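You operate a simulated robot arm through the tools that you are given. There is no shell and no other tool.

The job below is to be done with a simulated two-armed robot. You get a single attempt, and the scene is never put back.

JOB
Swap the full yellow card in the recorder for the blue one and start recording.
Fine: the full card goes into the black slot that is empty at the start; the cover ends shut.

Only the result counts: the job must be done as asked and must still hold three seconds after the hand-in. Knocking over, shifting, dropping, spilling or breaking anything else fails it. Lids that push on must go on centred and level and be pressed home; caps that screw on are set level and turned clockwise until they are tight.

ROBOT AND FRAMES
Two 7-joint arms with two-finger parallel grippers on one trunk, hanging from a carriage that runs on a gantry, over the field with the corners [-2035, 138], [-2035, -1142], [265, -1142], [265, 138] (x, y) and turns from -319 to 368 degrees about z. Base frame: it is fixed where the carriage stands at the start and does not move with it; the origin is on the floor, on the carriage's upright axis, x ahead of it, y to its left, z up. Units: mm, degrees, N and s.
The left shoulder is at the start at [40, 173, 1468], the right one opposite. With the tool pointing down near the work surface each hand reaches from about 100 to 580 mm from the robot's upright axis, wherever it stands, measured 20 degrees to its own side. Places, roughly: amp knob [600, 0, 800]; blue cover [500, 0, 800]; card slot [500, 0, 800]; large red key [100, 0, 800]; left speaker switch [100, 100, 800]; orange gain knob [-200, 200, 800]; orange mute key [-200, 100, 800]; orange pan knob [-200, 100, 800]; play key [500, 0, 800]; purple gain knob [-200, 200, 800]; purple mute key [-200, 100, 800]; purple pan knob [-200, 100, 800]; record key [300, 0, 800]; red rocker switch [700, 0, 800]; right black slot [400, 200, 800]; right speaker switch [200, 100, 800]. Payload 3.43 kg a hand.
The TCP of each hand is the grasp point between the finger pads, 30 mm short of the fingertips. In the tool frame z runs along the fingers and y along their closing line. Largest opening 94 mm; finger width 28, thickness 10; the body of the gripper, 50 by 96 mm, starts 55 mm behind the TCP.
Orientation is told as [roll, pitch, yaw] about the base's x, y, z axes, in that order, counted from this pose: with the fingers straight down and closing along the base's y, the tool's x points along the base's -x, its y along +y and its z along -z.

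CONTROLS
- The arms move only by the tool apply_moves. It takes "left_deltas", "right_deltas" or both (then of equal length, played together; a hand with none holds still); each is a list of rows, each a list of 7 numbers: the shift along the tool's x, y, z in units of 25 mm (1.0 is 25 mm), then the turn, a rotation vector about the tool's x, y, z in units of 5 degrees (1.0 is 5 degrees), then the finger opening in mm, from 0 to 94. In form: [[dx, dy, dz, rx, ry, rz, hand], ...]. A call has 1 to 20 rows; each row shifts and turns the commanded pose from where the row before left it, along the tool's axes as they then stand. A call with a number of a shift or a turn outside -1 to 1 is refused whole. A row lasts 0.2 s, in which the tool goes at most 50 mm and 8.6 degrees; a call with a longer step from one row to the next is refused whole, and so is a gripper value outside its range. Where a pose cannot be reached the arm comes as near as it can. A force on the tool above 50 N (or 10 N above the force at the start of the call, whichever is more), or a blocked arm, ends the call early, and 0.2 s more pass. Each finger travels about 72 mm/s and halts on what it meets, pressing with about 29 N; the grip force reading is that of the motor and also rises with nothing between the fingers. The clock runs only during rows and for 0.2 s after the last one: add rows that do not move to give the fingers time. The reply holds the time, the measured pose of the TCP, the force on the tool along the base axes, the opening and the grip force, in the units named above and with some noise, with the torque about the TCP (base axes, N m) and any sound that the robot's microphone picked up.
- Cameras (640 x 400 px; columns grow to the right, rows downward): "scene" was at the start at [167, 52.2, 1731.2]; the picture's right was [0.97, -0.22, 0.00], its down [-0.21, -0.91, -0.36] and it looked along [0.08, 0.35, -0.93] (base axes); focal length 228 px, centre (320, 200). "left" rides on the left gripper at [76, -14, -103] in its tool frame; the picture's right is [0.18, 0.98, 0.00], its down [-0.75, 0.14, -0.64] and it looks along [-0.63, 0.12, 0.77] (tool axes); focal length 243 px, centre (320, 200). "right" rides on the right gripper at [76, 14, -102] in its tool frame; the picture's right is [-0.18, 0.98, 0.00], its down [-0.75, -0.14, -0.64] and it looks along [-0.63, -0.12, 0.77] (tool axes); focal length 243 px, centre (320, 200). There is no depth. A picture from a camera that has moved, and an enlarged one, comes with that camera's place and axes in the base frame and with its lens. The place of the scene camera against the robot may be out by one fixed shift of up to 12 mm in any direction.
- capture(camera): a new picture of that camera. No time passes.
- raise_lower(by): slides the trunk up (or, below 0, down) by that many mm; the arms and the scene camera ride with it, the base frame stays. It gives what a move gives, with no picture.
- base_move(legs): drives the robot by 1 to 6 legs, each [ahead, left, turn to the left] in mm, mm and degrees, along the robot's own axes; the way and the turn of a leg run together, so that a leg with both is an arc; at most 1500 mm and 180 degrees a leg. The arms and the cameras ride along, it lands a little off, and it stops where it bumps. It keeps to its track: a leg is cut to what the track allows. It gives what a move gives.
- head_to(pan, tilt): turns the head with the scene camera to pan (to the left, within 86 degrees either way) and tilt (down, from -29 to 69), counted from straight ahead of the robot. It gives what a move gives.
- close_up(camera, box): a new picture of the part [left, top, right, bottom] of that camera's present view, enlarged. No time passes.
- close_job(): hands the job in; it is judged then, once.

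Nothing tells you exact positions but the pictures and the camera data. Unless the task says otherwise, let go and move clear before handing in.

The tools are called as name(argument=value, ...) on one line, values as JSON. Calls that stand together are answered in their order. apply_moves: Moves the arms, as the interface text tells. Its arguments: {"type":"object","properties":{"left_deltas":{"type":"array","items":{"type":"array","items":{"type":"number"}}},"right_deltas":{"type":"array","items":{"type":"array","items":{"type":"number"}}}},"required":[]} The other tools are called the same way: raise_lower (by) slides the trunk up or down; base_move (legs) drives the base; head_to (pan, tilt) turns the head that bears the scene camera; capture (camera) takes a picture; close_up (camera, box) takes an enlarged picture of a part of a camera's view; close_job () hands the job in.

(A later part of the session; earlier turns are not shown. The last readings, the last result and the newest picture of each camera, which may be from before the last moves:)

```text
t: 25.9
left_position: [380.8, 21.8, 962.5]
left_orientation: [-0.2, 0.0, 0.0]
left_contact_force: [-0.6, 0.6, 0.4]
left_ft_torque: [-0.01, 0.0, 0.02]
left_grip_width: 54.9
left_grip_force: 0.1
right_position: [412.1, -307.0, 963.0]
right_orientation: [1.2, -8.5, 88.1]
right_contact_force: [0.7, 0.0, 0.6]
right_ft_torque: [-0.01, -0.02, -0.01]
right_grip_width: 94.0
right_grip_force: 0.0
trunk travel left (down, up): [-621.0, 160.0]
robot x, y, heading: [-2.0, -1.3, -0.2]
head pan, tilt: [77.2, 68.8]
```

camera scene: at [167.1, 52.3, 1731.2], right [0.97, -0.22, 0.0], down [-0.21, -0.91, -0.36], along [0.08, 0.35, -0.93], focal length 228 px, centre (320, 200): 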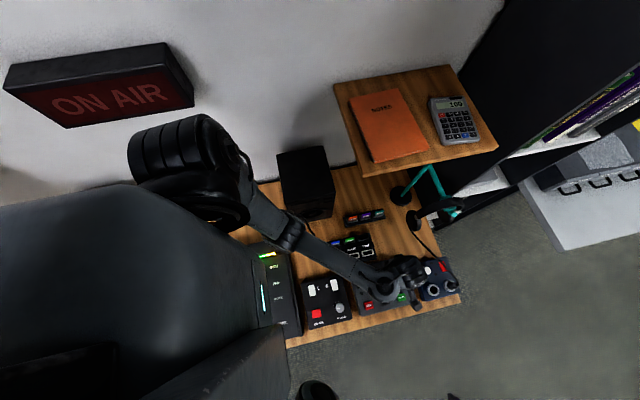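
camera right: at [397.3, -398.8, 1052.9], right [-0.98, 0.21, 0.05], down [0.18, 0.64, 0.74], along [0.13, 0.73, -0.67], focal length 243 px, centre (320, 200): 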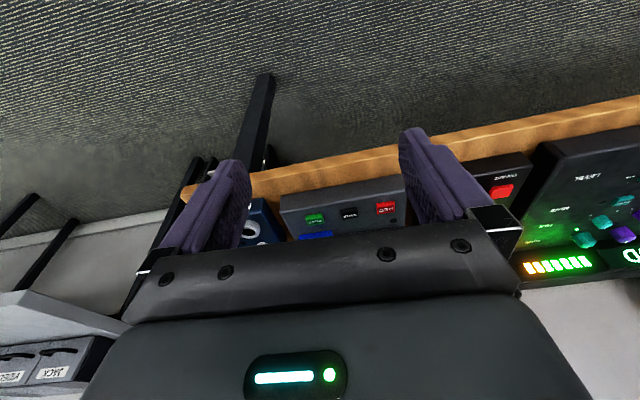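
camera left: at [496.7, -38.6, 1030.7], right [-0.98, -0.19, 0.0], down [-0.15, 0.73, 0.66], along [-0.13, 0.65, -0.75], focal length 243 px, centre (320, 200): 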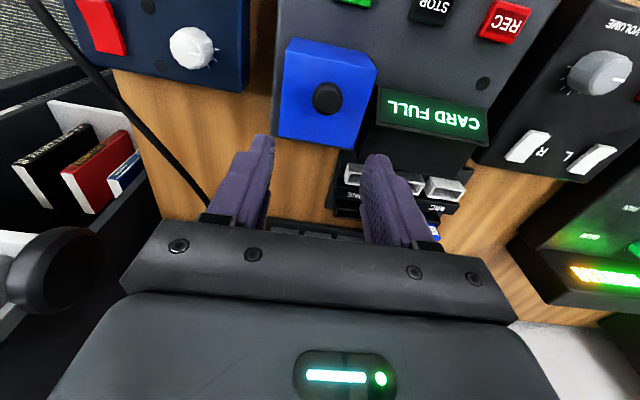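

apply_moves(left_deltas=[[0.178, 0.173, -0.084, 0, -0.133, 0, 55], [0.178, 0.173, -0.084, 0, -0.133, 0, 55], [0.178, 0.173, -0.084, 0, -0.133, 0, 55], [0.178, 0.173, -0.084, 0, -0.133, 0, 55], [0.178, 0.173, -0.084, 0, -0.133, 0, 55], [0.178, 0.173, -0.084, 0, -0.133, 0, 55], [0.178, 0.173, -0.084, 0, -0.133, 0, 55], [0.178, 0.173, -0.084, 0, -0.133, 0, 55], [0.178, 0.173, -0.084, 0, -0.133, 0, 55], [0.178, 0.173, -0.084, 0, -0.133, 0, 55], [0.178, 0.173, -0.084, 0, -0.133, 0, 55], [0.178, 0.173, -0.084, 0, -0.133, 0, 55], [0.178, 0.173, -0.084, 0, -0.133, 0, 55], [0.178, 0.173, -0.084, 0, -0.133, 0, 55], [0.178, 0.173, -0.084, 0, -0.133, 0, 55], [0.178, 0.173, -0.084, 0, -0.133, 0, 55], [0.178, 0.173, -0.084, 0, -0.133, 0, 55], [0.178, 0.173, -0.084, 0, -0.133, 0, 55]], right_deltas=[[0, 0, 0, 0.151, -0.019, 0.988, 94], [0, 0, 0, 0.151, -0.019, 0.988, 94], [0, 0, 0, 0.151, -0.019, 0.988, 94], [0, 0, 0, 0.151, -0.019, 0.988, 94], [0, 0, 0, 0.151, -0.019, 0.988, 94], [0, 0, 0, 0.151, -0.019, 0.988, 94], [0, 0, 0, 0.151, -0.019, 0.988, 94], [0, 0, 0, 0.151, -0.019, 0.988, 94], [0, 0, 0, 0.151, -0.019, 0.988, 94], [0, 0, 0, 0.151, -0.019, 0.988, 94], [0, 0, 0, 0.151, -0.019, 0.988, 94], [0, 0, 0, 0.151, -0.019, 0.988, 94], [0, 0, 0, 0.151, -0.019, 0.988, 94], [0, 0, 0, 0.151, -0.019, 0.988, 94], [0, 0, 0, 0.151, -0.019, 0.988, 94], [0, 0, 0, 0.151, -0.019, 0.988, 94], [0, 0, 0, 0.151, -0.019, 0.988, 94], [0, 0, 0, 0.151, -0.019, 0.988, 94]])

```text
t: 29.7
left_position: [296.8, 99.7, 991.8]
left_orientation: [-0.2, -12.1, 0.3]
left_contact_force: [-0.3, 0.3, -0.2]
left_ft_torque: [0.0, 0.02, 0.02]
left_grip_width: 54.8
left_grip_force: 0.0
right_position: [411.8, -303.9, 961.0]
right_orientation: [1.3, -8.6, -2.1]
right_contact_force: [0.4, 0.2, -0.1]
right_ft_torque: [0.01, -0.03, 0.04]
right_grip_width: 94.0
right_grip_force: 0.1
trunk travel left (down, up): [-621.0, 160.0]
robot x, y, heading: [4.8, -0.2, 0.1]
head pan, tilt: [77.2, 68.8]
```

Both hands are now compact. I'll move the robot to about (140, -150) and turn it 40° left.

base_move(legs=[[0, -150, 0], [140, 0, 0], [0, 0, 40]])

capture(camera="scene")

capture(camera="left")

capture(camera="right")

```text
t: 33.8
left_position: [305.1, 117.2, 991.7]
left_orientation: [-0.2, -12.1, 40.2]
left_contact_force: [0.3, 1.2, 0.3]
left_ft_torque: [0.03, -0.02, 0.01]
left_grip_width: 54.9
left_grip_force: 0.1
right_position: [653.1, -118.3, 962.2]
right_orientation: [1.2, -8.6, 38.4]
right_contact_force: [-0.3, 0.7, 0.6]
right_ft_torque: [0.02, -0.03, 0.01]
right_grip_width: 94.1
right_grip_force: 0.2
trunk travel left (down, up): [-621.0, 160.0]
robot x, y, heading: [143.5, -152.0, 40.1]
head pan, tilt: [77.2, 68.8]
```

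```text
taken
camera scene: at [232.7, 0.0, 1731.2], right [0.89, 0.46, 0.0], down [0.43, -0.83, -0.36], along [-0.17, 0.32, -0.93], focal length 228 px, centre (320, 200)
```

scene: 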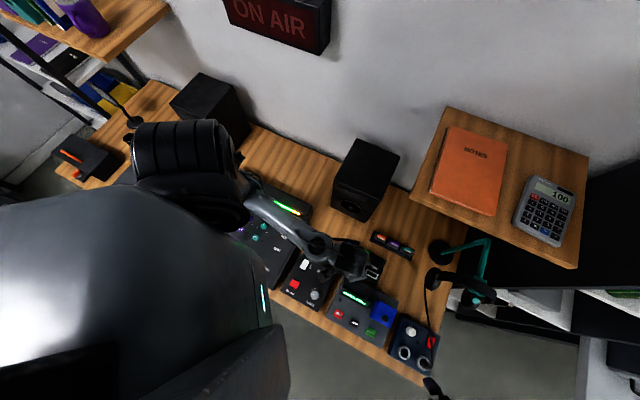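

```text
taken
camera left: at [240.1, 43.3, 1075.0], right [-0.77, 0.63, -0.04], down [0.37, 0.5, 0.78], along [0.52, 0.59, -0.62], focal length 243 px, centre (320, 200)
```

left: 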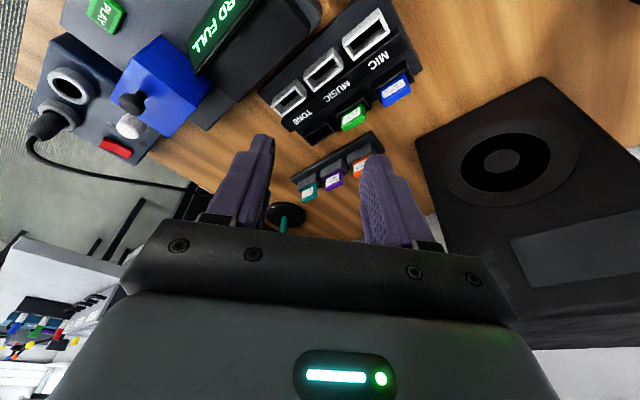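

```text
taken
camera right: at [574.2, -165.6, 1052.1], right [-0.47, 0.88, 0.05], down [0.61, 0.28, 0.75], along [0.64, 0.38, -0.66], focal length 243 px, centre (320, 200)
```

right: 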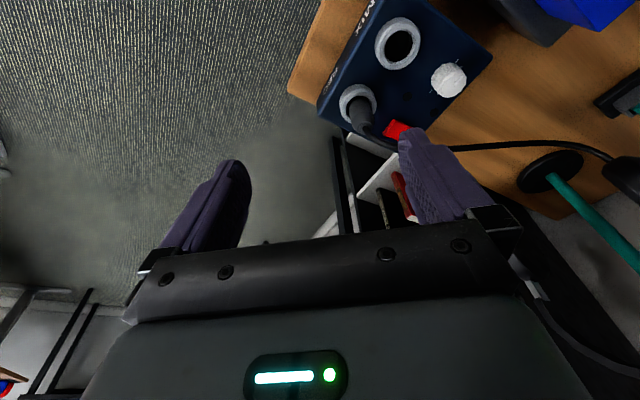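

The robot is at (143, -152) turned 40°, with nothing disturbed. I'll aim the head over the desk and bring the left hand near the cover at yaw 90.

head_to(pan=50, tilt=69)

apply_moves(left_deltas=[[-0.263, -0.834, 0.231, 0, 0, 0, 55], [-0.263, -0.834, 0.231, 0, 0, 0, 55], [-0.263, -0.834, 0.231, 0, 0, 0, 55], [-0.263, -0.834, 0.231, 0, 0, 0, 55], [-0.263, -0.834, 0.231, 0, 0, 0, 55], [-0.263, -0.834, 0.231, 0, 0, 0, 55], [-0.263, -0.834, 0.231, 0, 0, 0, 55], [0, 0, 0, 0, 0.81, 0, 55], [0, 0, 0, 0, 0.81, 0, 55], [0, 0, 0, 0, 0.81, 0, 55]])

apply_moves(left_deltas=[[0, 0, 0, 0, 0, -1, 55], [0, 0, 0, 0, 0, -1, 55], [0, 0, 0, 0, 0, -1, 55], [0, 0, 0, 0, 0, -1, 55], [0, 0, 0, 0, 0, -1, 55], [0, 0, 0, 0, 0, -1, 55], [0, 0, 0, 0, 0, -1, 55], [0, 0, 0, 0, 0, -1, 55], [0, 0, 0, 0, 0, -1, 55], [0, 0, 0, 0, 0, -1, 55]])

capture(camera="scene")

capture(camera="left")

```text
t: 34.8
left_position: [305.2, 117.1, 992.0]
left_orientation: [-0.2, -12.2, 40.3]
left_contact_force: [0.0, 0.0, -0.3]
left_ft_torque: [0.02, 0.03, -0.06]
left_grip_width: 54.8
left_grip_force: 0.1
right_position: [651.8, -118.0, 961.4]
right_orientation: [1.3, -8.7, 38.3]
right_contact_force: [-0.5, 0.0, 0.1]
right_ft_torque: [-0.02, -0.01, -0.03]
right_grip_width: 94.0
right_grip_force: 0.0
trunk travel left (down, up): [-621.0, 160.0]
robot x, y, heading: [142.4, -151.0, 40.0]
head pan, tilt: [50.0, 68.8]
```

```text
t: 37.0
left_position: [439.5, 39.9, 962.3]
left_orientation: [-0.1, 0.3, 40.4]
left_contact_force: [-0.4, -0.6, 0.4]
left_ft_torque: [-0.01, 0.01, 0.04]
left_grip_width: 55.2
left_grip_force: 0.0
right_position: [653.6, -118.7, 960.7]
right_orientation: [1.3, -8.7, 38.4]
right_contact_force: [-0.4, 0.4, 0.7]
right_ft_torque: [-0.01, -0.02, 0.01]
right_grip_width: 93.9
right_grip_force: 0.1
trunk travel left (down, up): [-621.0, 160.0]
robot x, y, heading: [140.7, -152.9, 40.2]
head pan, tilt: [50.0, 68.8]
```

```text
t: 39.2
left_position: [440.5, 41.0, 962.3]
left_orientation: [0.0, 0.2, 90.5]
left_contact_force: [0.6, -0.7, 0.3]
left_ft_torque: [0.02, -0.03, 0.03]
left_grip_width: 55.1
left_grip_force: 0.0
right_position: [653.1, -117.9, 961.5]
right_orientation: [1.3, -8.8, 38.3]
right_contact_force: [-0.3, -0.4, 0.2]
right_ft_torque: [0.03, 0.02, -0.05]
right_grip_width: 94.1
right_grip_force: 0.1
trunk travel left (down, up): [-621.0, 160.0]
robot x, y, heading: [140.6, -149.9, 40.4]
head pan, tilt: [50.0, 68.8]
```

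```text
taken
camera scene: at [258.2, 6.2, 1731.2], right [1.0, 0.0, 0.0], down [0.0, -0.93, -0.36], along [0.0, 0.36, -0.93], focal length 228 px, centre (320, 200)
```

scene: 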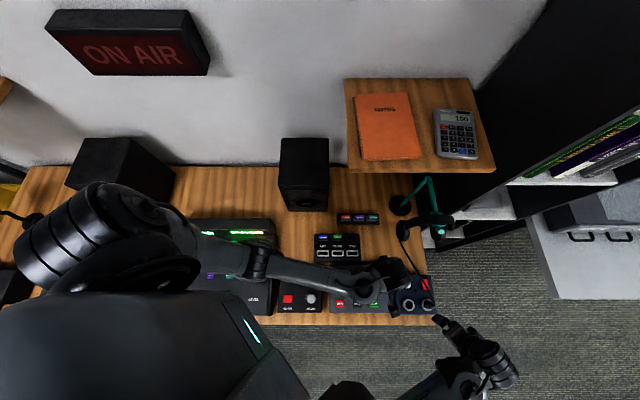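

```text
taken
camera left: at [453.9, -36.0, 1064.3], right [-0.98, -0.19, 0.0], down [-0.15, 0.76, 0.64], along [-0.12, 0.63, -0.77], focal length 243 px, centre (320, 200)
```

left: 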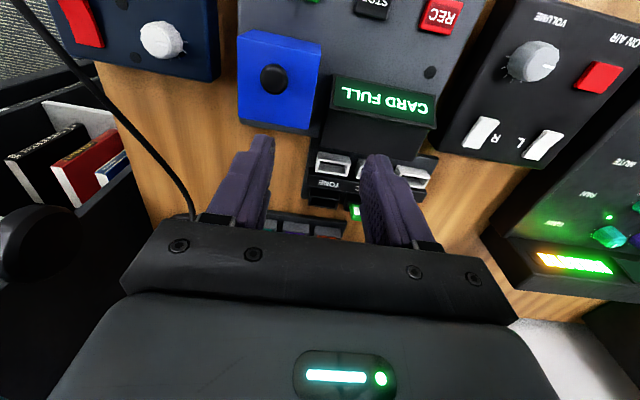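

apply_moves(left_deltas=[[0.278, -0.538, 0.3, 0, 0, 0, 55], [0.278, -0.538, 0.3, 0, 0, 0, 55], [0.278, -0.538, 0.3, 0, 0, 0, 55], [0, 0, 0, 0, 0, 0, 55]])

capture(camera="left")

```text
t: 40.2
left_position: [472.1, 24.7, 931.9]
left_orientation: [0.8, -0.5, 90.5]
left_contact_force: [-0.3, -0.2, -0.6]
left_ft_torque: [-0.03, 0.03, -0.04]
left_grip_width: 55.0
left_grip_force: 0.1
right_position: [653.2, -117.5, 960.8]
right_orientation: [1.4, -8.8, 38.3]
right_contact_force: [0.5, 0.9, 0.2]
right_ft_torque: [-0.03, 0.02, -0.01]
right_grip_width: 94.1
right_grip_force: 0.2
trunk travel left (down, up): [-621.0, 160.0]
robot x, y, heading: [141.6, -149.3, 40.5]
head pan, tilt: [50.0, 68.8]
```

```text
taken
camera left: at [488.9, -52.3, 1032.5], right [-0.98, -0.19, 0.01], down [-0.14, 0.75, 0.65], along [-0.13, 0.64, -0.76], focal length 243 px, centre (320, 200)
```

left: 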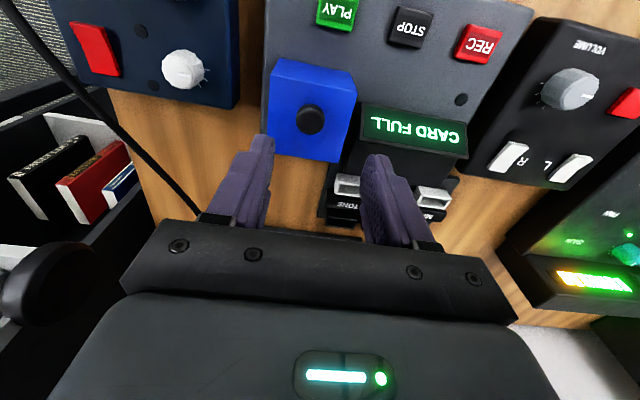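

The left arm again falls short at the cover, which now lies on the right arm's side. I'll retract the left hand and bring in the right hand instead.

apply_moves(left_deltas=[[-0.58, 0.85, -0.3, 0, 0, 0, 55], [-0.58, 0.85, -0.3, 0, 0, 0, 55], [-0.58, 0.85, -0.3, 0, 0, 0, 55], [-0.58, 0.85, -0.3, 0, 0, 0, 55], [-0.58, 0.85, -0.3, 0, 0, 0, 55], [-0.58, 0.85, -0.3, 0, 0, 0, 55], [-0.58, 0.85, 0, 0, 0, 0, 55]])

```text
t: 41.8
left_position: [329.6, 121.3, 983.0]
left_orientation: [0.1, 0.2, 90.2]
left_contact_force: [0.1, 0.0, -0.6]
left_ft_torque: [0.02, 0.01, 0.02]
left_grip_width: 54.8
left_grip_force: 0.0
right_position: [652.1, -118.1, 961.5]
right_orientation: [1.3, -8.7, 38.3]
right_contact_force: [0.3, -0.1, 0.0]
right_ft_torque: [0.02, -0.02, 0.0]
right_grip_width: 93.9
right_grip_force: 0.1
trunk travel left (down, up): [-621.0, 160.0]
robot x, y, heading: [138.8, -150.3, 40.0]
head pan, tilt: [50.0, 68.8]
```

apply_moves(right_deltas=[[0.427, 0.853, -0.046, 0, 0, 0, 70], [0.427, 0.853, -0.046, 0, 0, 0, 55], [0.427, 0.853, -0.046, 0, 0, 0, 55], [0.427, 0.853, -0.046, 0, 0, 0, 55], [0.427, 0.853, -0.046, 0, 0, 0, 55], [0.427, 0.853, -0.046, 0, 0, 0, 55], [0, 0, 0, 0.13, 0.87, 0, 55], [0, 0, 0, 0.13, 0.87, 0, 55]])

apply_moves(right_deltas=[[0, 0, 0, 0, 0, -1, 55], [0, 0, 0, 0, 0, -1, 55], [0, 0, 0, 0, 0, -1, 55], [0, 0, 0, 0, 0, -1, 55], [0, 0, 0, 0, 0, -1, 55], [0, 0, 0, 0, 0, -1, 55], [0, 0, 0, 0, 0, -1, 55], [0, 0, 0, 0, 0, -1, 55], [0, 0, 0, 0, 0, -1, 55], [0, 0, 0, 0, 0, -1, 55]])

capture(camera="right")

```text
t: 43.6
left_position: [331.1, 121.4, 981.8]
left_orientation: [0.0, 0.1, 90.3]
left_contact_force: [-0.1, -0.5, -0.2]
left_ft_torque: [0.0, 0.0, 0.03]
left_grip_width: 55.1
left_grip_force: 0.0
right_position: [522.2, -56.6, 961.5]
right_orientation: [-0.1, 0.1, 38.3]
right_contact_force: [0.3, -0.1, 0.0]
right_ft_torque: [0.0, 0.02, 0.01]
right_grip_width: 54.8
right_grip_force: 0.0
trunk travel left (down, up): [-621.0, 160.0]
robot x, y, heading: [141.0, -150.3, 40.3]
head pan, tilt: [50.0, 68.8]
```

```text
t: 45.8
left_position: [331.2, 120.6, 983.2]
left_orientation: [-0.1, 0.2, 90.3]
left_contact_force: [-0.3, -1.0, -0.3]
left_ft_torque: [0.01, 0.02, 0.0]
left_grip_width: 54.8
left_grip_force: 0.0
right_position: [522.3, -58.2, 961.3]
right_orientation: [0.0, 0.0, 88.4]
right_contact_force: [-0.4, -0.7, 0.3]
right_ft_torque: [0.0, -0.04, -0.01]
right_grip_width: 54.7
right_grip_force: 0.0
trunk travel left (down, up): [-621.0, 160.0]
robot x, y, heading: [143.9, -151.1, 40.1]
head pan, tilt: [50.0, 68.8]
```

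```text
taken
camera right: at [506.1, -134.8, 1064.0], right [-0.98, 0.21, 0.0], down [0.16, 0.75, 0.64], along [0.14, 0.63, -0.77], focal length 243 px, centre (320, 200)
```

right: 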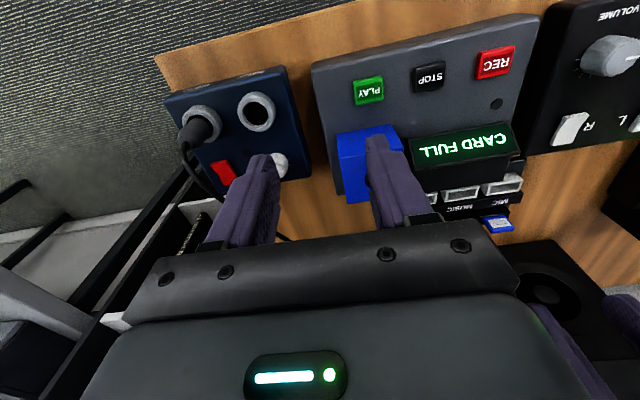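

apply_moves(right_deltas=[[-0.775, 0.435, 0.2, 0, 0, -0.08, 55], [-0.775, 0.435, 0.2, 0, 0, -0.08, 55], [-0.775, 0.435, 0.2, 0, 0, -0.08, 55], [-0.775, 0.435, 0.2, 0, 0, -0.08, 55], [0, 0, 0.4, 0, 0, 0, 55]])

capture(camera="right")

close_up(camera="scene", box=[300, 180, 500, 330])

```text
t: 47.0
left_position: [331.3, 120.1, 982.4]
left_orientation: [-0.1, 0.2, 90.4]
left_contact_force: [0.2, -0.5, -0.4]
left_ft_torque: [0.02, 0.05, 0.01]
left_grip_width: 55.2
left_grip_force: 0.1
right_position: [480.7, 21.1, 931.6]
right_orientation: [0.0, 0.0, 89.9]
right_contact_force: [0.1, 0.3, 0.8]
right_ft_torque: [0.0, -0.01, -0.01]
right_grip_width: 54.9
right_grip_force: 0.1
trunk travel left (down, up): [-621.0, 160.0]
robot x, y, heading: [141.7, -154.2, 40.5]
head pan, tilt: [50.0, 68.8]
```

```text
taken
camera right: at [466.8, -56.8, 1034.8], right [-0.98, 0.18, 0.0], down [0.14, 0.75, 0.64], along [0.12, 0.63, -0.77], focal length 243 px, centre (320, 200)
```

right: 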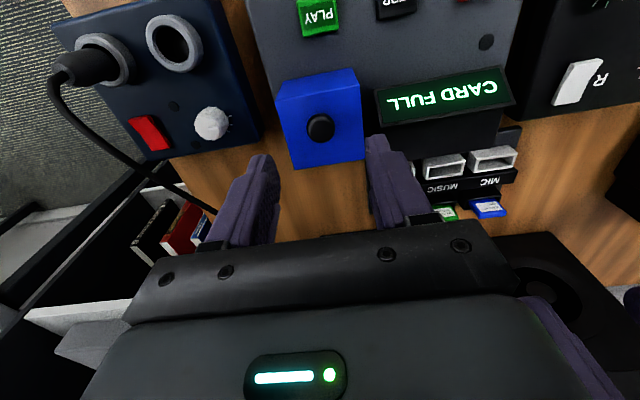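

```text
2.67 times, centred on (400, 255) of scene
camera zoom: at [258.2, 6.1, 1731.2], right [1.0, 0.0, 0.0], down [0.0, -0.93, -0.36], along [0.0, 0.36, -0.93], focal length 609 px, centre (107, 53)
```

zoom: 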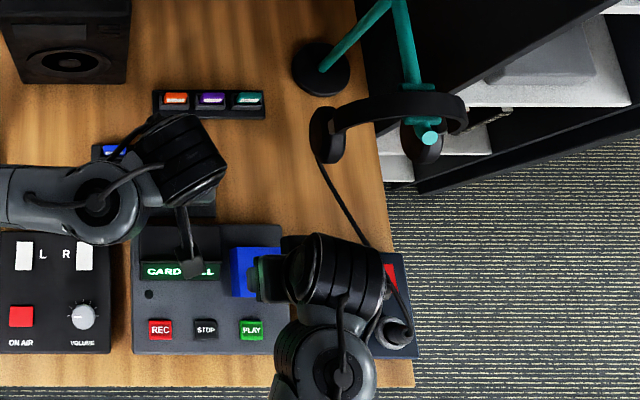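

The right hand is centred over the knob at (481, 21). I'll descend so the fingertips straddle the knob head, then close gently.

apply_moves(right_deltas=[[0, 0, 0.55, 0, 0, 0, 55], [0, 0, 0.55, 0, 0, 0, 55], [0, 0, 0.55, 0, 0, 0, 55], [0, 0, 0.55, 0, 0, 0, 55], [0, 0, 0, 0, 0, 0, 55]])

close_up(camera="right", box=[220, 60, 460, 260])

```text
t: 48.2
left_position: [330.7, 119.8, 982.0]
left_orientation: [-0.1, 0.1, 90.3]
left_contact_force: [-0.3, -0.1, -0.3]
left_ft_torque: [-0.01, 0.0, -0.01]
left_grip_width: 55.0
left_grip_force: 0.1
right_position: [481.4, 21.8, 875.2]
right_orientation: [0.0, 0.1, 90.0]
right_contact_force: [0.5, 0.1, -0.5]
right_ft_torque: [-0.02, 0.01, -0.02]
right_grip_width: 55.0
right_grip_force: 0.1
trunk travel left (down, up): [-621.0, 160.0]
robot x, y, heading: [140.2, -155.0, 39.9]
head pan, tilt: [50.0, 68.8]
```

```text
2.00 times, centred on (340, 160) of right
camera zoom: at [466.9, -56.0, 978.4], right [-0.98, 0.18, 0.0], down [0.14, 0.75, 0.64], along [0.12, 0.63, -0.77], focal length 485 px, centre (280, 280)
```

zoom: 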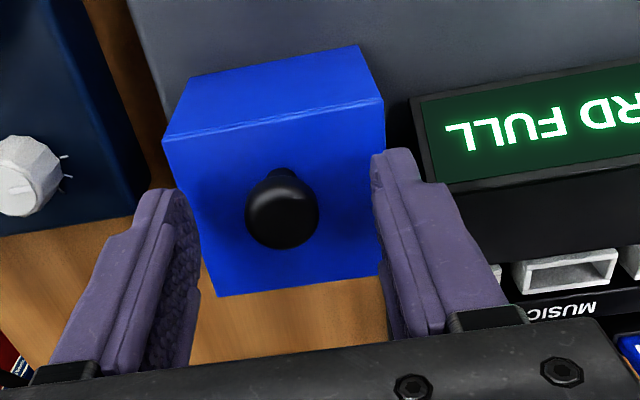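

apply_moves(right_deltas=[[0, 0, 0, 0, 0, 0, 35], [0, 0, 0, 0, 0, 0, 18], [0, 0, 0, 0, 0, 0, 15], [0, 0, 0, 0, 0, 0, 12], [0, 0, 0, 0, 0, 0, 12]])

close_up(camera="right", box=[220, 60, 460, 260])

```text
t: 49.4
left_position: [329.6, 119.8, 983.3]
left_orientation: [0.1, 0.2, 90.3]
left_contact_force: [0.1, -0.2, -0.3]
left_ft_torque: [0.02, 0.04, 0.01]
left_grip_width: 55.3
left_grip_force: 0.1
right_position: [480.5, 20.9, 875.0]
right_orientation: [0.0, 0.0, 90.0]
right_contact_force: [-2.9, 0.0, 0.5]
right_ft_torque: [-0.03, 0.07, 0.0]
right_grip_width: 20.8
right_grip_force: 44.9
trunk travel left (down, up): [-621.0, 160.0]
robot x, y, heading: [141.3, -150.5, 39.8]
head pan, tilt: [50.0, 68.8]
```

```text
2.00 times, centred on (340, 160) of right
camera zoom: at [466.3, -56.0, 978.5], right [-0.98, 0.18, 0.0], down [0.14, 0.75, 0.64], along [0.12, 0.63, -0.77], focal length 485 px, centre (280, 280)
```

zoom: 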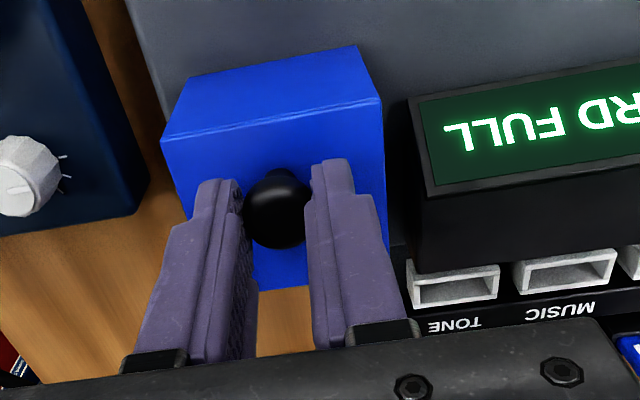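

The knob is gripped (20.8 mm wide). I'll lift only 5 mm and read the force to find how the cover moves.

apply_moves(right_deltas=[[0, 0, -0.1, 0, 0, 0, 12], [0, 0, -0.1, 0, 0, 0, 12], [0, 0, 0, 0, 0, 0, 12]])

close_up(camera="right", box=[220, 60, 460, 260])

```text
t: 50.2
left_position: [329.0, 122.8, 982.1]
left_orientation: [-0.1, 0.1, 90.3]
left_contact_force: [0.0, -0.5, -0.5]
left_ft_torque: [0.0, -0.01, -0.01]
left_grip_width: 55.2
left_grip_force: 0.0
right_position: [480.7, 22.4, 879.9]
right_orientation: [0.0, -0.1, 90.0]
right_contact_force: [7.8, 14.1, -36.3]
right_ft_torque: [-0.05, -0.19, 0.0]
right_grip_width: 21.0
right_grip_force: 45.1
trunk travel left (down, up): [-621.0, 160.0]
robot x, y, heading: [141.5, -147.9, 40.3]
head pan, tilt: [50.0, 68.8]
```

```text
2.00 times, centred on (340, 160) of right
camera zoom: at [466.2, -54.5, 983.1], right [-0.98, 0.18, 0.0], down [0.14, 0.75, 0.64], along [0.12, 0.63, -0.77], focal length 485 px, centre (280, 280)
```

zoom: 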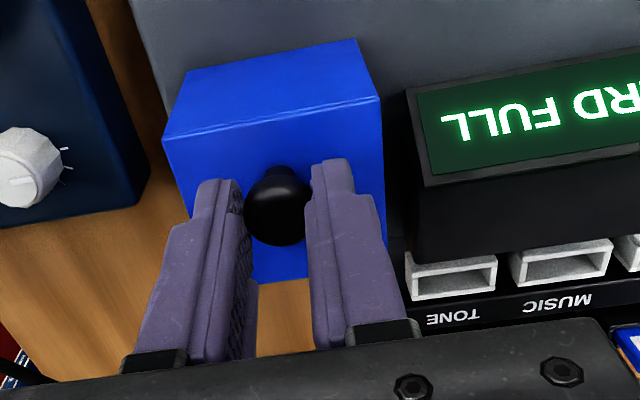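

The reaction points along the radius to a hinge at the lower back edge, about (y 66, z 768). I'll follow that arc with the vertical hand, letting the knob pivot between the pads, for the first 25°.

apply_moves(right_deltas=[[-0.28, 0, 0.052, 0, 0, 0, 12], [-0.32, 0, -0.12, 0, 0, 0, 12], [-0.324, 0, -0.088, 0, 0, 0, 12], [-0.332, 0, -0.064, 0, 0, 0, 12], [-0.336, 0, -0.032, 0, 0, 0, 12]])

capture(camera="right")

```text
t: 51.4
left_position: [329.7, 117.6, 982.8]
left_orientation: [-0.1, 0.3, 90.4]
left_contact_force: [-0.6, 0.3, -0.1]
left_ft_torque: [-0.02, -0.03, 0.01]
left_grip_width: 55.1
left_grip_force: 0.0
right_position: [480.8, 57.0, 886.0]
right_orientation: [0.0, 0.4, 89.9]
right_contact_force: [-5.3, -15.3, 18.2]
right_ft_torque: [-1.55, 0.13, 0.01]
right_grip_width: 21.1
right_grip_force: 44.8
trunk travel left (down, up): [-621.0, 160.0]
robot x, y, heading: [142.0, -150.9, 40.3]
head pan, tilt: [50.0, 68.8]
```

```text
taken
camera right: at [466.4, -19.3, 989.6], right [-0.98, 0.18, 0.0], down [0.14, 0.76, 0.64], along [0.12, 0.63, -0.77], focal length 243 px, centre (320, 200)
```

right: 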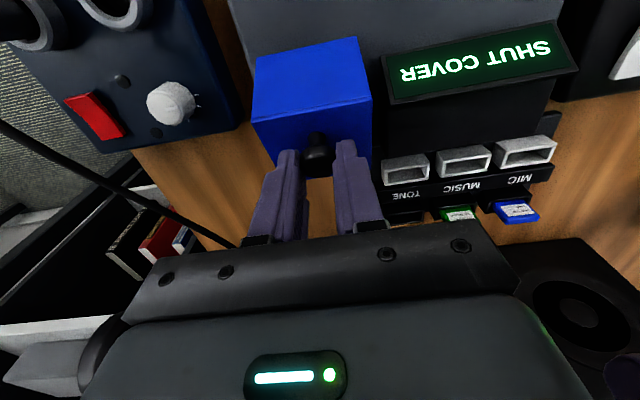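

The display now reads "SHUT COVER", so the cover is opening and the arc is about right. I'll continue in small steps, slightly higher because the force shows I am pressing inward.

apply_moves(right_deltas=[[-0.34, 0, -0.08, 0, 0, 0, 12], [-0.336, 0, 0.024, 0, 0, 0, 12], [-0.332, 0, 0.056, 0, 0, 0, 12]])

capture(camera="right")

```text
t: 52.2
left_position: [330.2, 116.9, 981.7]
left_orientation: [-0.1, 0.3, 90.4]
left_contact_force: [0.7, -0.1, -0.7]
left_ft_torque: [-0.01, 0.0, 0.02]
left_grip_width: 54.7
left_grip_force: 0.0
right_position: [480.5, 82.7, 886.1]
right_orientation: [0.0, 0.2, 89.8]
right_contact_force: [-0.9, -11.5, -0.2]
right_ft_torque: [-1.39, 0.11, 0.03]
right_grip_width: 20.9
right_grip_force: 45.2
trunk travel left (down, up): [-621.0, 160.0]
robot x, y, heading: [142.8, -148.2, 40.2]
head pan, tilt: [50.0, 68.8]
```

```text
taken
camera right: at [466.3, 6.2, 989.3], right [-0.98, 0.19, 0.0], down [0.14, 0.76, 0.64], along [0.12, 0.63, -0.77], focal length 243 px, centre (320, 200)
```

right: 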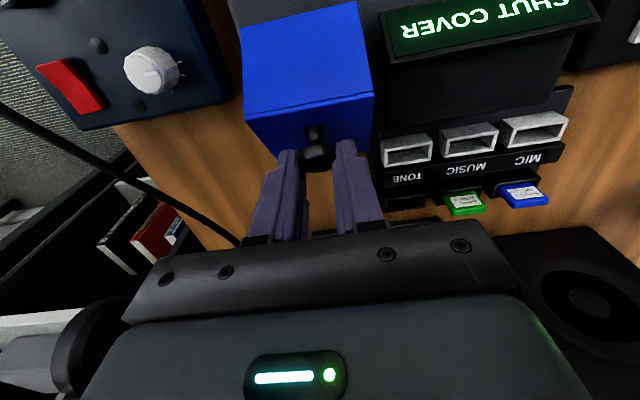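

apply_moves(right_deltas=[[-0.328, 0, 0.084, 0, 0, 0, 12], [-0.32, 0, 0.116, 0, 0, 0, 12], [-0.308, 0, 0.14, 0, 0, 0, 12]])

capture(camera="right")

```text
t: 53.0
left_position: [331.0, 118.2, 982.4]
left_orientation: [-0.1, 0.3, 90.4]
left_contact_force: [0.2, 0.1, -0.1]
left_ft_torque: [-0.01, 0.07, 0.02]
left_grip_width: 55.2
left_grip_force: 0.1
right_position: [479.8, 108.9, 878.7]
right_orientation: [0.0, 0.0, 90.0]
right_contact_force: [-2.9, -9.4, 12.8]
right_ft_torque: [-1.52, 0.07, 0.0]
right_grip_width: 20.6
right_grip_force: 45.1
trunk travel left (down, up): [-621.0, 160.0]
robot x, y, heading: [141.2, -147.0, 40.0]
head pan, tilt: [50.0, 68.8]
```

```text
taken
camera right: at [466.3, 31.4, 981.9], right [-0.98, 0.18, 0.0], down [0.14, 0.75, 0.64], along [0.12, 0.63, -0.77], focal length 243 px, centre (320, 200)
```

right: 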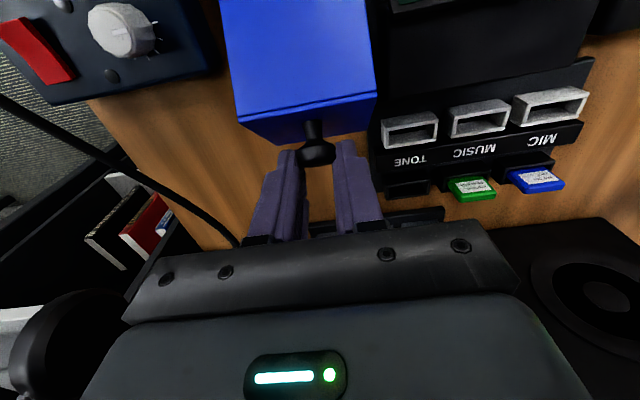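

The cover is about 55° open. Before going on I'll check clearance between the right gripper and the headphones and cable.

close_up(camera="right", box=[0, 200, 320, 400])

close_up(camera="scene", box=[340, 170, 480, 310])

```text
2.00 times, centred on (160, 300) of right
camera zoom: at [466.3, 31.4, 981.9], right [-0.98, 0.18, 0.0], down [0.14, 0.75, 0.64], along [0.12, 0.63, -0.77], focal length 485 px, centre (640, 0)
```

zoom: 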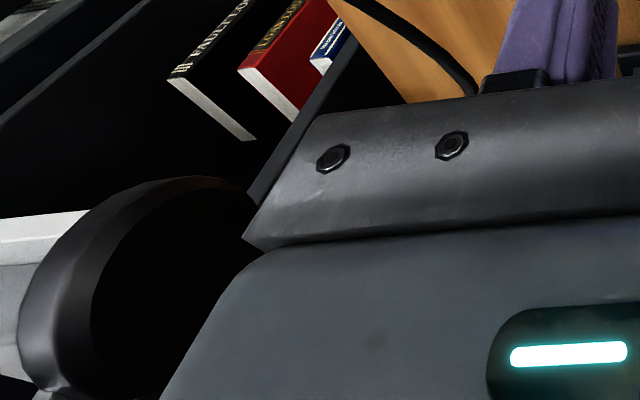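

```text
2.86 times, centred on (410, 240) of scene
camera zoom: at [258.2, 5.6, 1731.1], right [1.0, 0.0, 0.0], down [0.0, -0.93, -0.36], along [0.0, 0.36, -0.93], focal length 653 px, centre (63, 86)
```

zoom: 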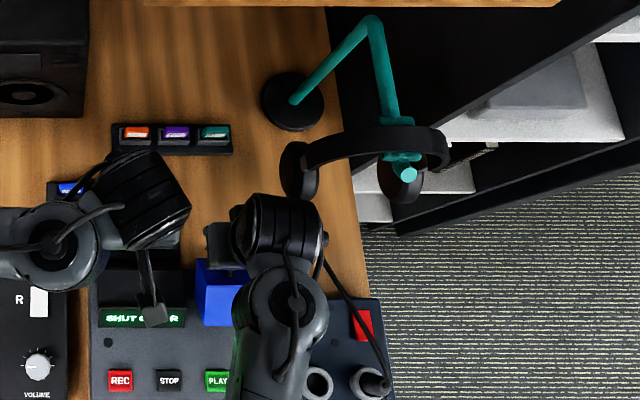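

The near headphone cup is around (559, 206, 916), so I should not carry the gripper much past y 135. I'll go to about 70°, where the cover's weight is well past the hinge.

apply_moves(right_deltas=[[-0.292, 0, 0.124, 0, 0, 0, 12], [-0.28, 0, 0.192, 0, 0, 0, 12], [-0.26, 0, 0.216, 0, 0, 0, 12]])

capture(camera="right")

close_up(camera="scene", box=[340, 170, 480, 310])

```text
t: 53.8
left_position: [329.6, 119.5, 983.0]
left_orientation: [-0.2, 0.1, 90.3]
left_contact_force: [-0.6, -0.8, 0.8]
left_ft_torque: [-0.04, 0.01, -0.02]
left_grip_width: 55.1
left_grip_force: 0.0
right_position: [481.4, 130.0, 865.2]
right_orientation: [0.0, 0.0, 90.0]
right_contact_force: [-3.1, -5.9, 14.3]
right_ft_torque: [-1.41, 0.14, -0.06]
right_grip_width: 21.0
right_grip_force: 44.9
trunk travel left (down, up): [-621.0, 160.0]
robot x, y, heading: [138.0, -152.0, 40.0]
head pan, tilt: [50.0, 68.8]
```

```text
taken
camera right: at [466.3, 52.3, 968.5], right [-0.98, 0.18, 0.0], down [0.14, 0.75, 0.64], along [0.12, 0.63, -0.77], focal length 243 px, centre (320, 200)
```

right: 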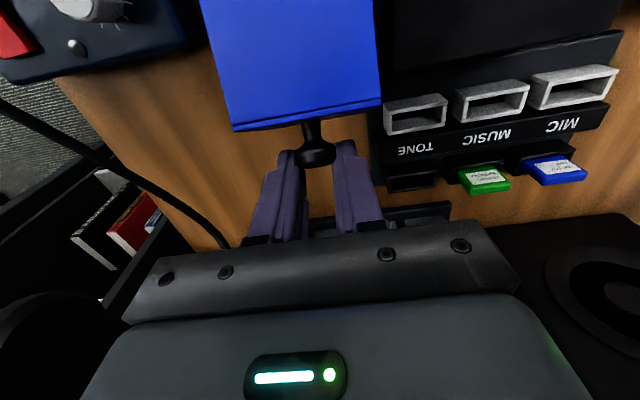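

```text
2.86 times, centred on (410, 240) of scene
camera zoom: at [258.2, 5.9, 1731.1], right [1.0, 0.0, 0.0], down [0.0, -0.93, -0.36], along [0.0, 0.36, -0.93], focal length 653 px, centre (63, 86)
```

zoom: 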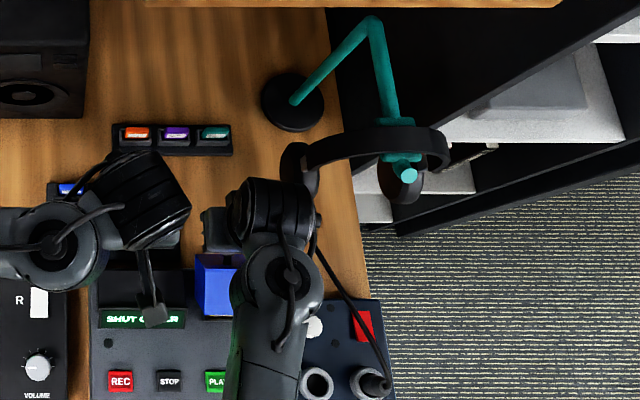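

The cover is at about 70° with only pad friction felt. I'll open the fingers a little and see whether the cover stays open by itself.

apply_moves(right_deltas=[[0, 0, 0, 0, 0, 0, 22], [0, 0, 0, 0, 0, 0, 24], [0, 0, 0, 0, 0, 0, 27], [0, 0, 0, 0, 0, 0, 30]])

capture(camera="right")

```text
t: 54.8
left_position: [330.6, 119.7, 984.6]
left_orientation: [0.0, 0.3, 90.4]
left_contact_force: [-0.6, -0.2, -0.6]
left_ft_torque: [-0.02, 0.0, 0.02]
left_grip_width: 54.9
left_grip_force: 0.0
right_position: [481.1, 130.5, 864.7]
right_orientation: [-0.1, 0.1, 90.0]
right_contact_force: [-0.6, 1.2, 0.3]
right_ft_torque: [-0.01, -0.03, 0.01]
right_grip_width: 29.9
right_grip_force: 0.0
trunk travel left (down, up): [-621.0, 160.0]
robot x, y, heading: [143.0, -151.7, 40.2]
head pan, tilt: [50.0, 68.8]
```

```text
taken
camera right: at [466.7, 52.7, 968.5], right [-0.98, 0.18, 0.0], down [0.14, 0.75, 0.64], along [0.12, 0.63, -0.77], focal length 243 px, centre (320, 200)
```

right: 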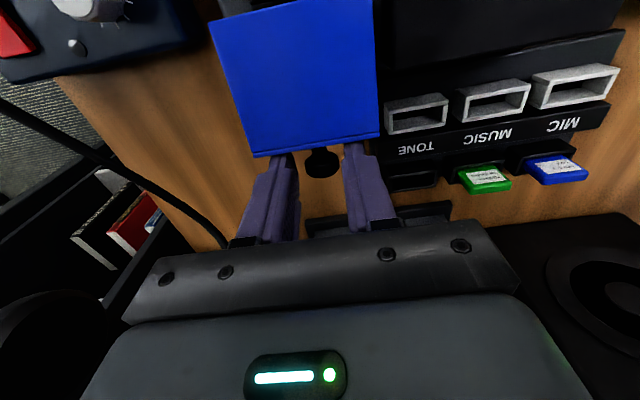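

The cover fell fully open and rests there by itself. I'll lift the right hand straight up and back away, then look at the uncovered slot.

apply_moves(right_deltas=[[0, 0, -0.6, 0, 0, 0, 34], [0, 0, -0.8, 0, 0, 0, 34], [0, 0, -0.8, 0, 0, 0, 34], [0, 0, -0.8, 0, 0, 0, 34], [0.8, 0, 0, 0, 0, 0, 40], [1, 0, 0, 0, 0, 0, 40], [1, 0, 0, 0, 0, 0, 40], [1, 0, 0, 0, 0, 0, 40], [1, 0, 0, 0, 0, 0, 40]])

capture(camera="right")

close_up(camera="right", box=[200, 0, 520, 240])

close_up(camera="scene", box=[340, 200, 440, 310])

```text
t: 56.8
left_position: [330.4, 120.5, 983.4]
left_orientation: [-0.2, 0.2, 90.3]
left_contact_force: [0.5, -0.7, 0.1]
left_ft_torque: [0.0, 0.0, -0.03]
left_grip_width: 55.0
left_grip_force: 0.1
right_position: [481.6, 10.6, 939.0]
right_orientation: [0.0, 0.1, 89.9]
right_contact_force: [-0.4, -1.0, -0.2]
right_ft_torque: [0.0, -0.02, 0.02]
right_grip_width: 39.8
right_grip_force: 0.1
trunk travel left (down, up): [-621.0, 160.0]
robot x, y, heading: [139.7, -149.4, 40.2]
head pan, tilt: [50.0, 68.8]
```

```text
taken
camera right: at [466.6, -67.3, 1043.1], right [-0.98, 0.18, 0.0], down [0.14, 0.75, 0.64], along [0.12, 0.63, -0.77], focal length 243 px, centre (320, 200)
```

right: 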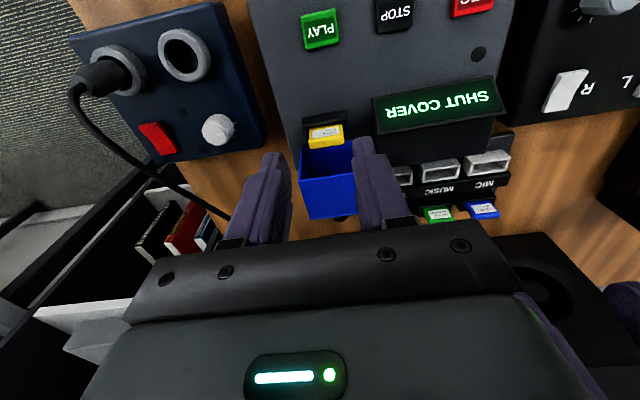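

```text
1.67 times, centred on (360, 120) of right
camera zoom: at [466.6, -67.3, 1043.1], right [-0.98, 0.18, 0.0], down [0.14, 0.75, 0.64], along [0.12, 0.63, -0.77], focal length 404 px, centre (253, 333)
```

zoom: 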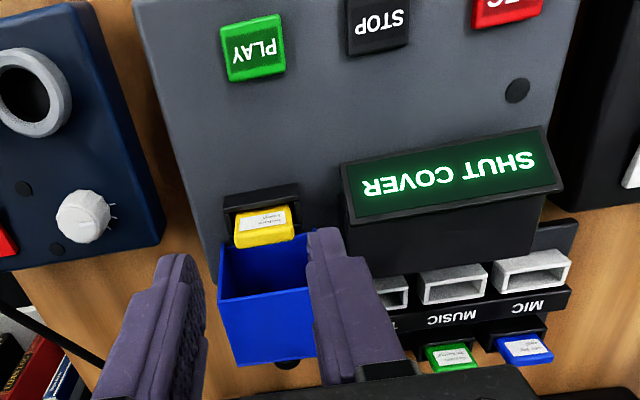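

```text
3.64 times, centred on (390, 255) of scene
camera zoom: at [258.2, 6.0, 1731.1], right [1.0, 0.0, 0.0], down [0.0, -0.93, -0.36], along [0.0, 0.36, -0.93], focal length 831 px, centre (66, 0)
```

zoom: 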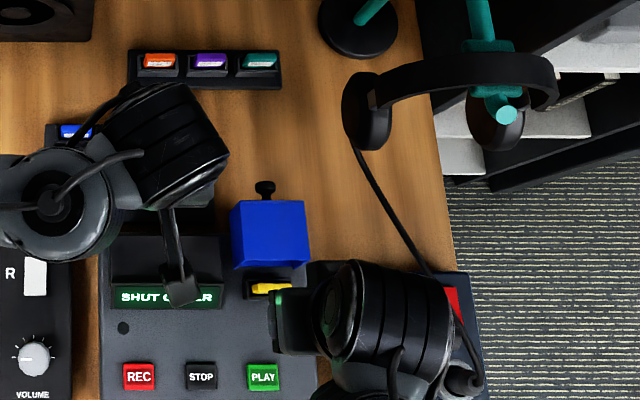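

The yellow card stands in a raised socket that was under the cover, and the cover stays open behind it. I'll back the right hand away and take a second view for triangulation.

apply_moves(right_deltas=[[1, -0.4, 0, 0, 0, 0, 40], [1, -0.4, 0, 0, 0, 0, 40], [1, -0.4, 0, 0, 0, 0, 40], [1, -0.4, 0, 0, 0, 0, 40], [1, -0.4, 0, 0, 0, 0, 40]])

capture(camera="right")

close_up(camera="scene", box=[340, 200, 440, 310])

```text
t: 58.0
left_position: [330.9, 120.6, 983.1]
left_orientation: [-0.1, 0.2, 90.3]
left_contact_force: [0.6, -0.3, 0.9]
left_ft_torque: [0.0, -0.03, 0.0]
left_grip_width: 55.0
left_grip_force: 0.2
right_position: [530.7, -116.9, 939.5]
right_orientation: [0.0, 0.1, 90.0]
right_contact_force: [-0.3, -0.1, -0.3]
right_ft_torque: [-0.03, 0.01, 0.06]
right_grip_width: 39.8
right_grip_force: 0.0
trunk travel left (down, up): [-621.0, 160.0]
robot x, y, heading: [139.7, -147.1, 40.1]
head pan, tilt: [50.0, 68.8]
```

```text
taken
camera right: at [516.9, -193.5, 1043.8], right [-0.98, 0.18, 0.0], down [0.14, 0.75, 0.64], along [0.12, 0.63, -0.77], focal length 243 px, centre (320, 200)
```

right: 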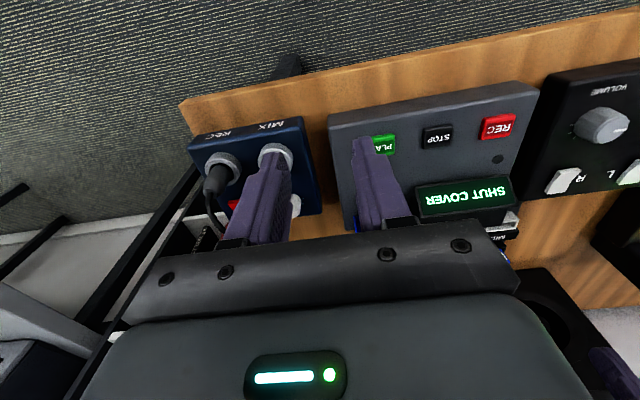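

```text
3.64 times, centred on (390, 255) of scene
camera zoom: at [258.2, 6.1, 1731.1], right [1.0, 0.0, 0.0], down [0.0, -0.93, -0.36], along [0.0, 0.36, -0.93], focal length 831 px, centre (66, 0)
```

zoom: 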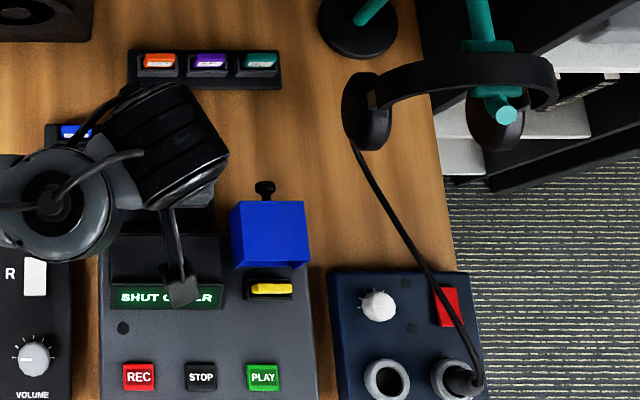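

Now the left hand: I'll extend it toward the recorder and turn it to yaw 0, so its fingers close along y on the cards.

apply_moves(left_deltas=[[0.6, -0.7, 0.2, 0, 0, 0, 55], [0.6, -0.7, 0.2, 0, 0, 0, 55], [0.6, -0.7, 0.2, 0, 0, 0, 55], [0.6, -0.7, 0.2, 0, 0, 0, 55]])

apply_moves(left_deltas=[[0, 0, 0, 0, 0, 1, 50], [0, 0, 0, 0, 0, 1, 50], [0, 0, 0, 0, 0, 1, 50], [0, 0, 0, 0, 0, 1, 50], [0, 0, 0, 0, 0, 1, 50], [0, 0, 0, 0, 0, 1, 50], [0, 0, 0, 0, 0, 1, 50], [0, 0, 0, 0, 0, 1, 50], [0, 0, 0, 0, 0, 1, 50], [0, 0, 0, 0, 0, 1, 50], [0, 0, 0, 0, 0, 1, 50], [0, 0, 0, 0, 0, 1, 50], [0, 0, 0, 0, 0, 1, 50], [0, 0, 0, 0, 0, 1, 50], [0, 0, 0, 0, 0, 1, 50], [0, 0, 0, 0, 0, 1, 50], [0, 0, 0, 0, 0, 1, 50], [0, 0, 0, 0, 0, 1, 50]])

capture(camera="left")

```text
t: 59.0
left_position: [403.5, 60.3, 964.6]
left_orientation: [0.0, 0.2, 90.3]
left_contact_force: [-0.8, 0.0, -0.2]
left_ft_torque: [-0.02, -0.02, 0.02]
left_grip_width: 55.1
left_grip_force: 0.0
right_position: [531.5, -116.5, 940.4]
right_orientation: [-0.2, 0.0, 90.0]
right_contact_force: [-0.6, 0.2, -0.2]
right_ft_torque: [0.03, 0.05, -0.01]
right_grip_width: 40.1
right_grip_force: 0.0
trunk travel left (down, up): [-621.0, 160.0]
robot x, y, heading: [143.5, -151.3, 40.0]
head pan, tilt: [50.0, 68.8]
```

```text
t: 62.8
left_position: [403.1, 61.5, 963.6]
left_orientation: [-0.3, 0.0, 0.2]
left_contact_force: [0.5, -0.4, -0.1]
left_ft_torque: [0.0, -0.01, -0.03]
left_grip_width: 50.1
left_grip_force: 0.0
right_position: [530.3, -115.2, 939.5]
right_orientation: [0.0, -0.1, 90.1]
right_contact_force: [-0.6, -0.2, 0.0]
right_ft_torque: [-0.05, -0.03, 0.01]
right_grip_width: 40.0
right_grip_force: 0.0
trunk travel left (down, up): [-621.0, 160.0]
robot x, y, heading: [138.3, -149.5, 40.4]
head pan, tilt: [50.0, 68.8]
```

```text
taken
camera left: at [325.2, 46.1, 1065.5], right [-0.19, 0.98, 0.0], down [0.75, 0.15, 0.64], along [0.63, 0.12, -0.77], focal length 243 px, centre (320, 200)
```

left: 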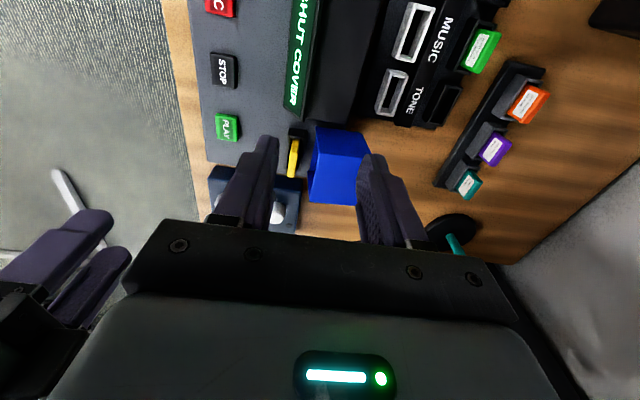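

close_up(camera="left", box=[260, 115, 380, 215])

close_up(camera="scene", box=[365, 240, 405, 280])

```text
4.00 times, centred on (320, 165) of left
camera zoom: at [325.2, 46.1, 1065.5], right [-0.19, 0.98, 0.0], down [0.75, 0.15, 0.64], along [0.63, 0.12, -0.77], focal length 970 px, centre (320, 340)
```

zoom: 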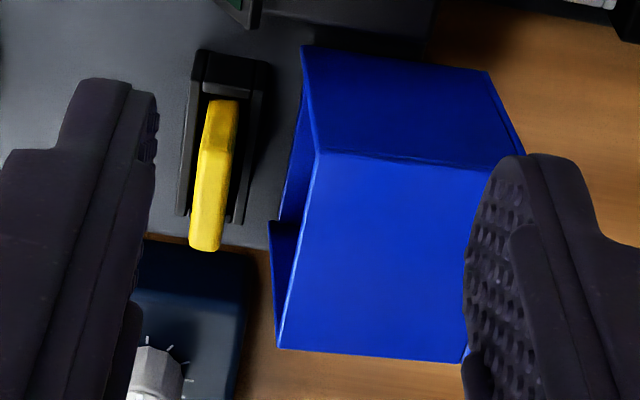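

```text
10.00 times, centred on (385, 260) of scene
camera zoom: at [258.2, 6.2, 1731.2], right [1.0, 0.0, 0.0], down [0.0, -0.93, -0.36], along [0.0, 0.36, -0.93], focal length 2284 px, centre (-330, -400)
```

zoom: 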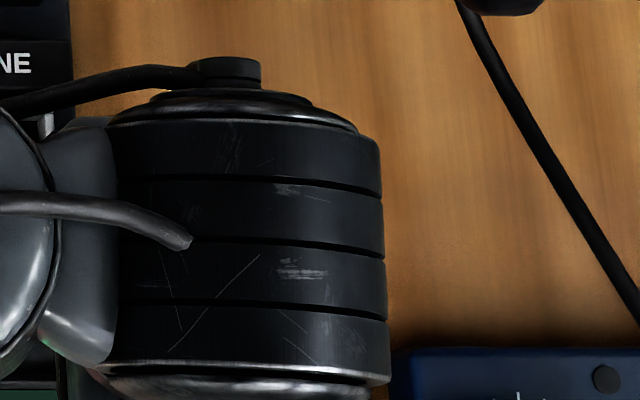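

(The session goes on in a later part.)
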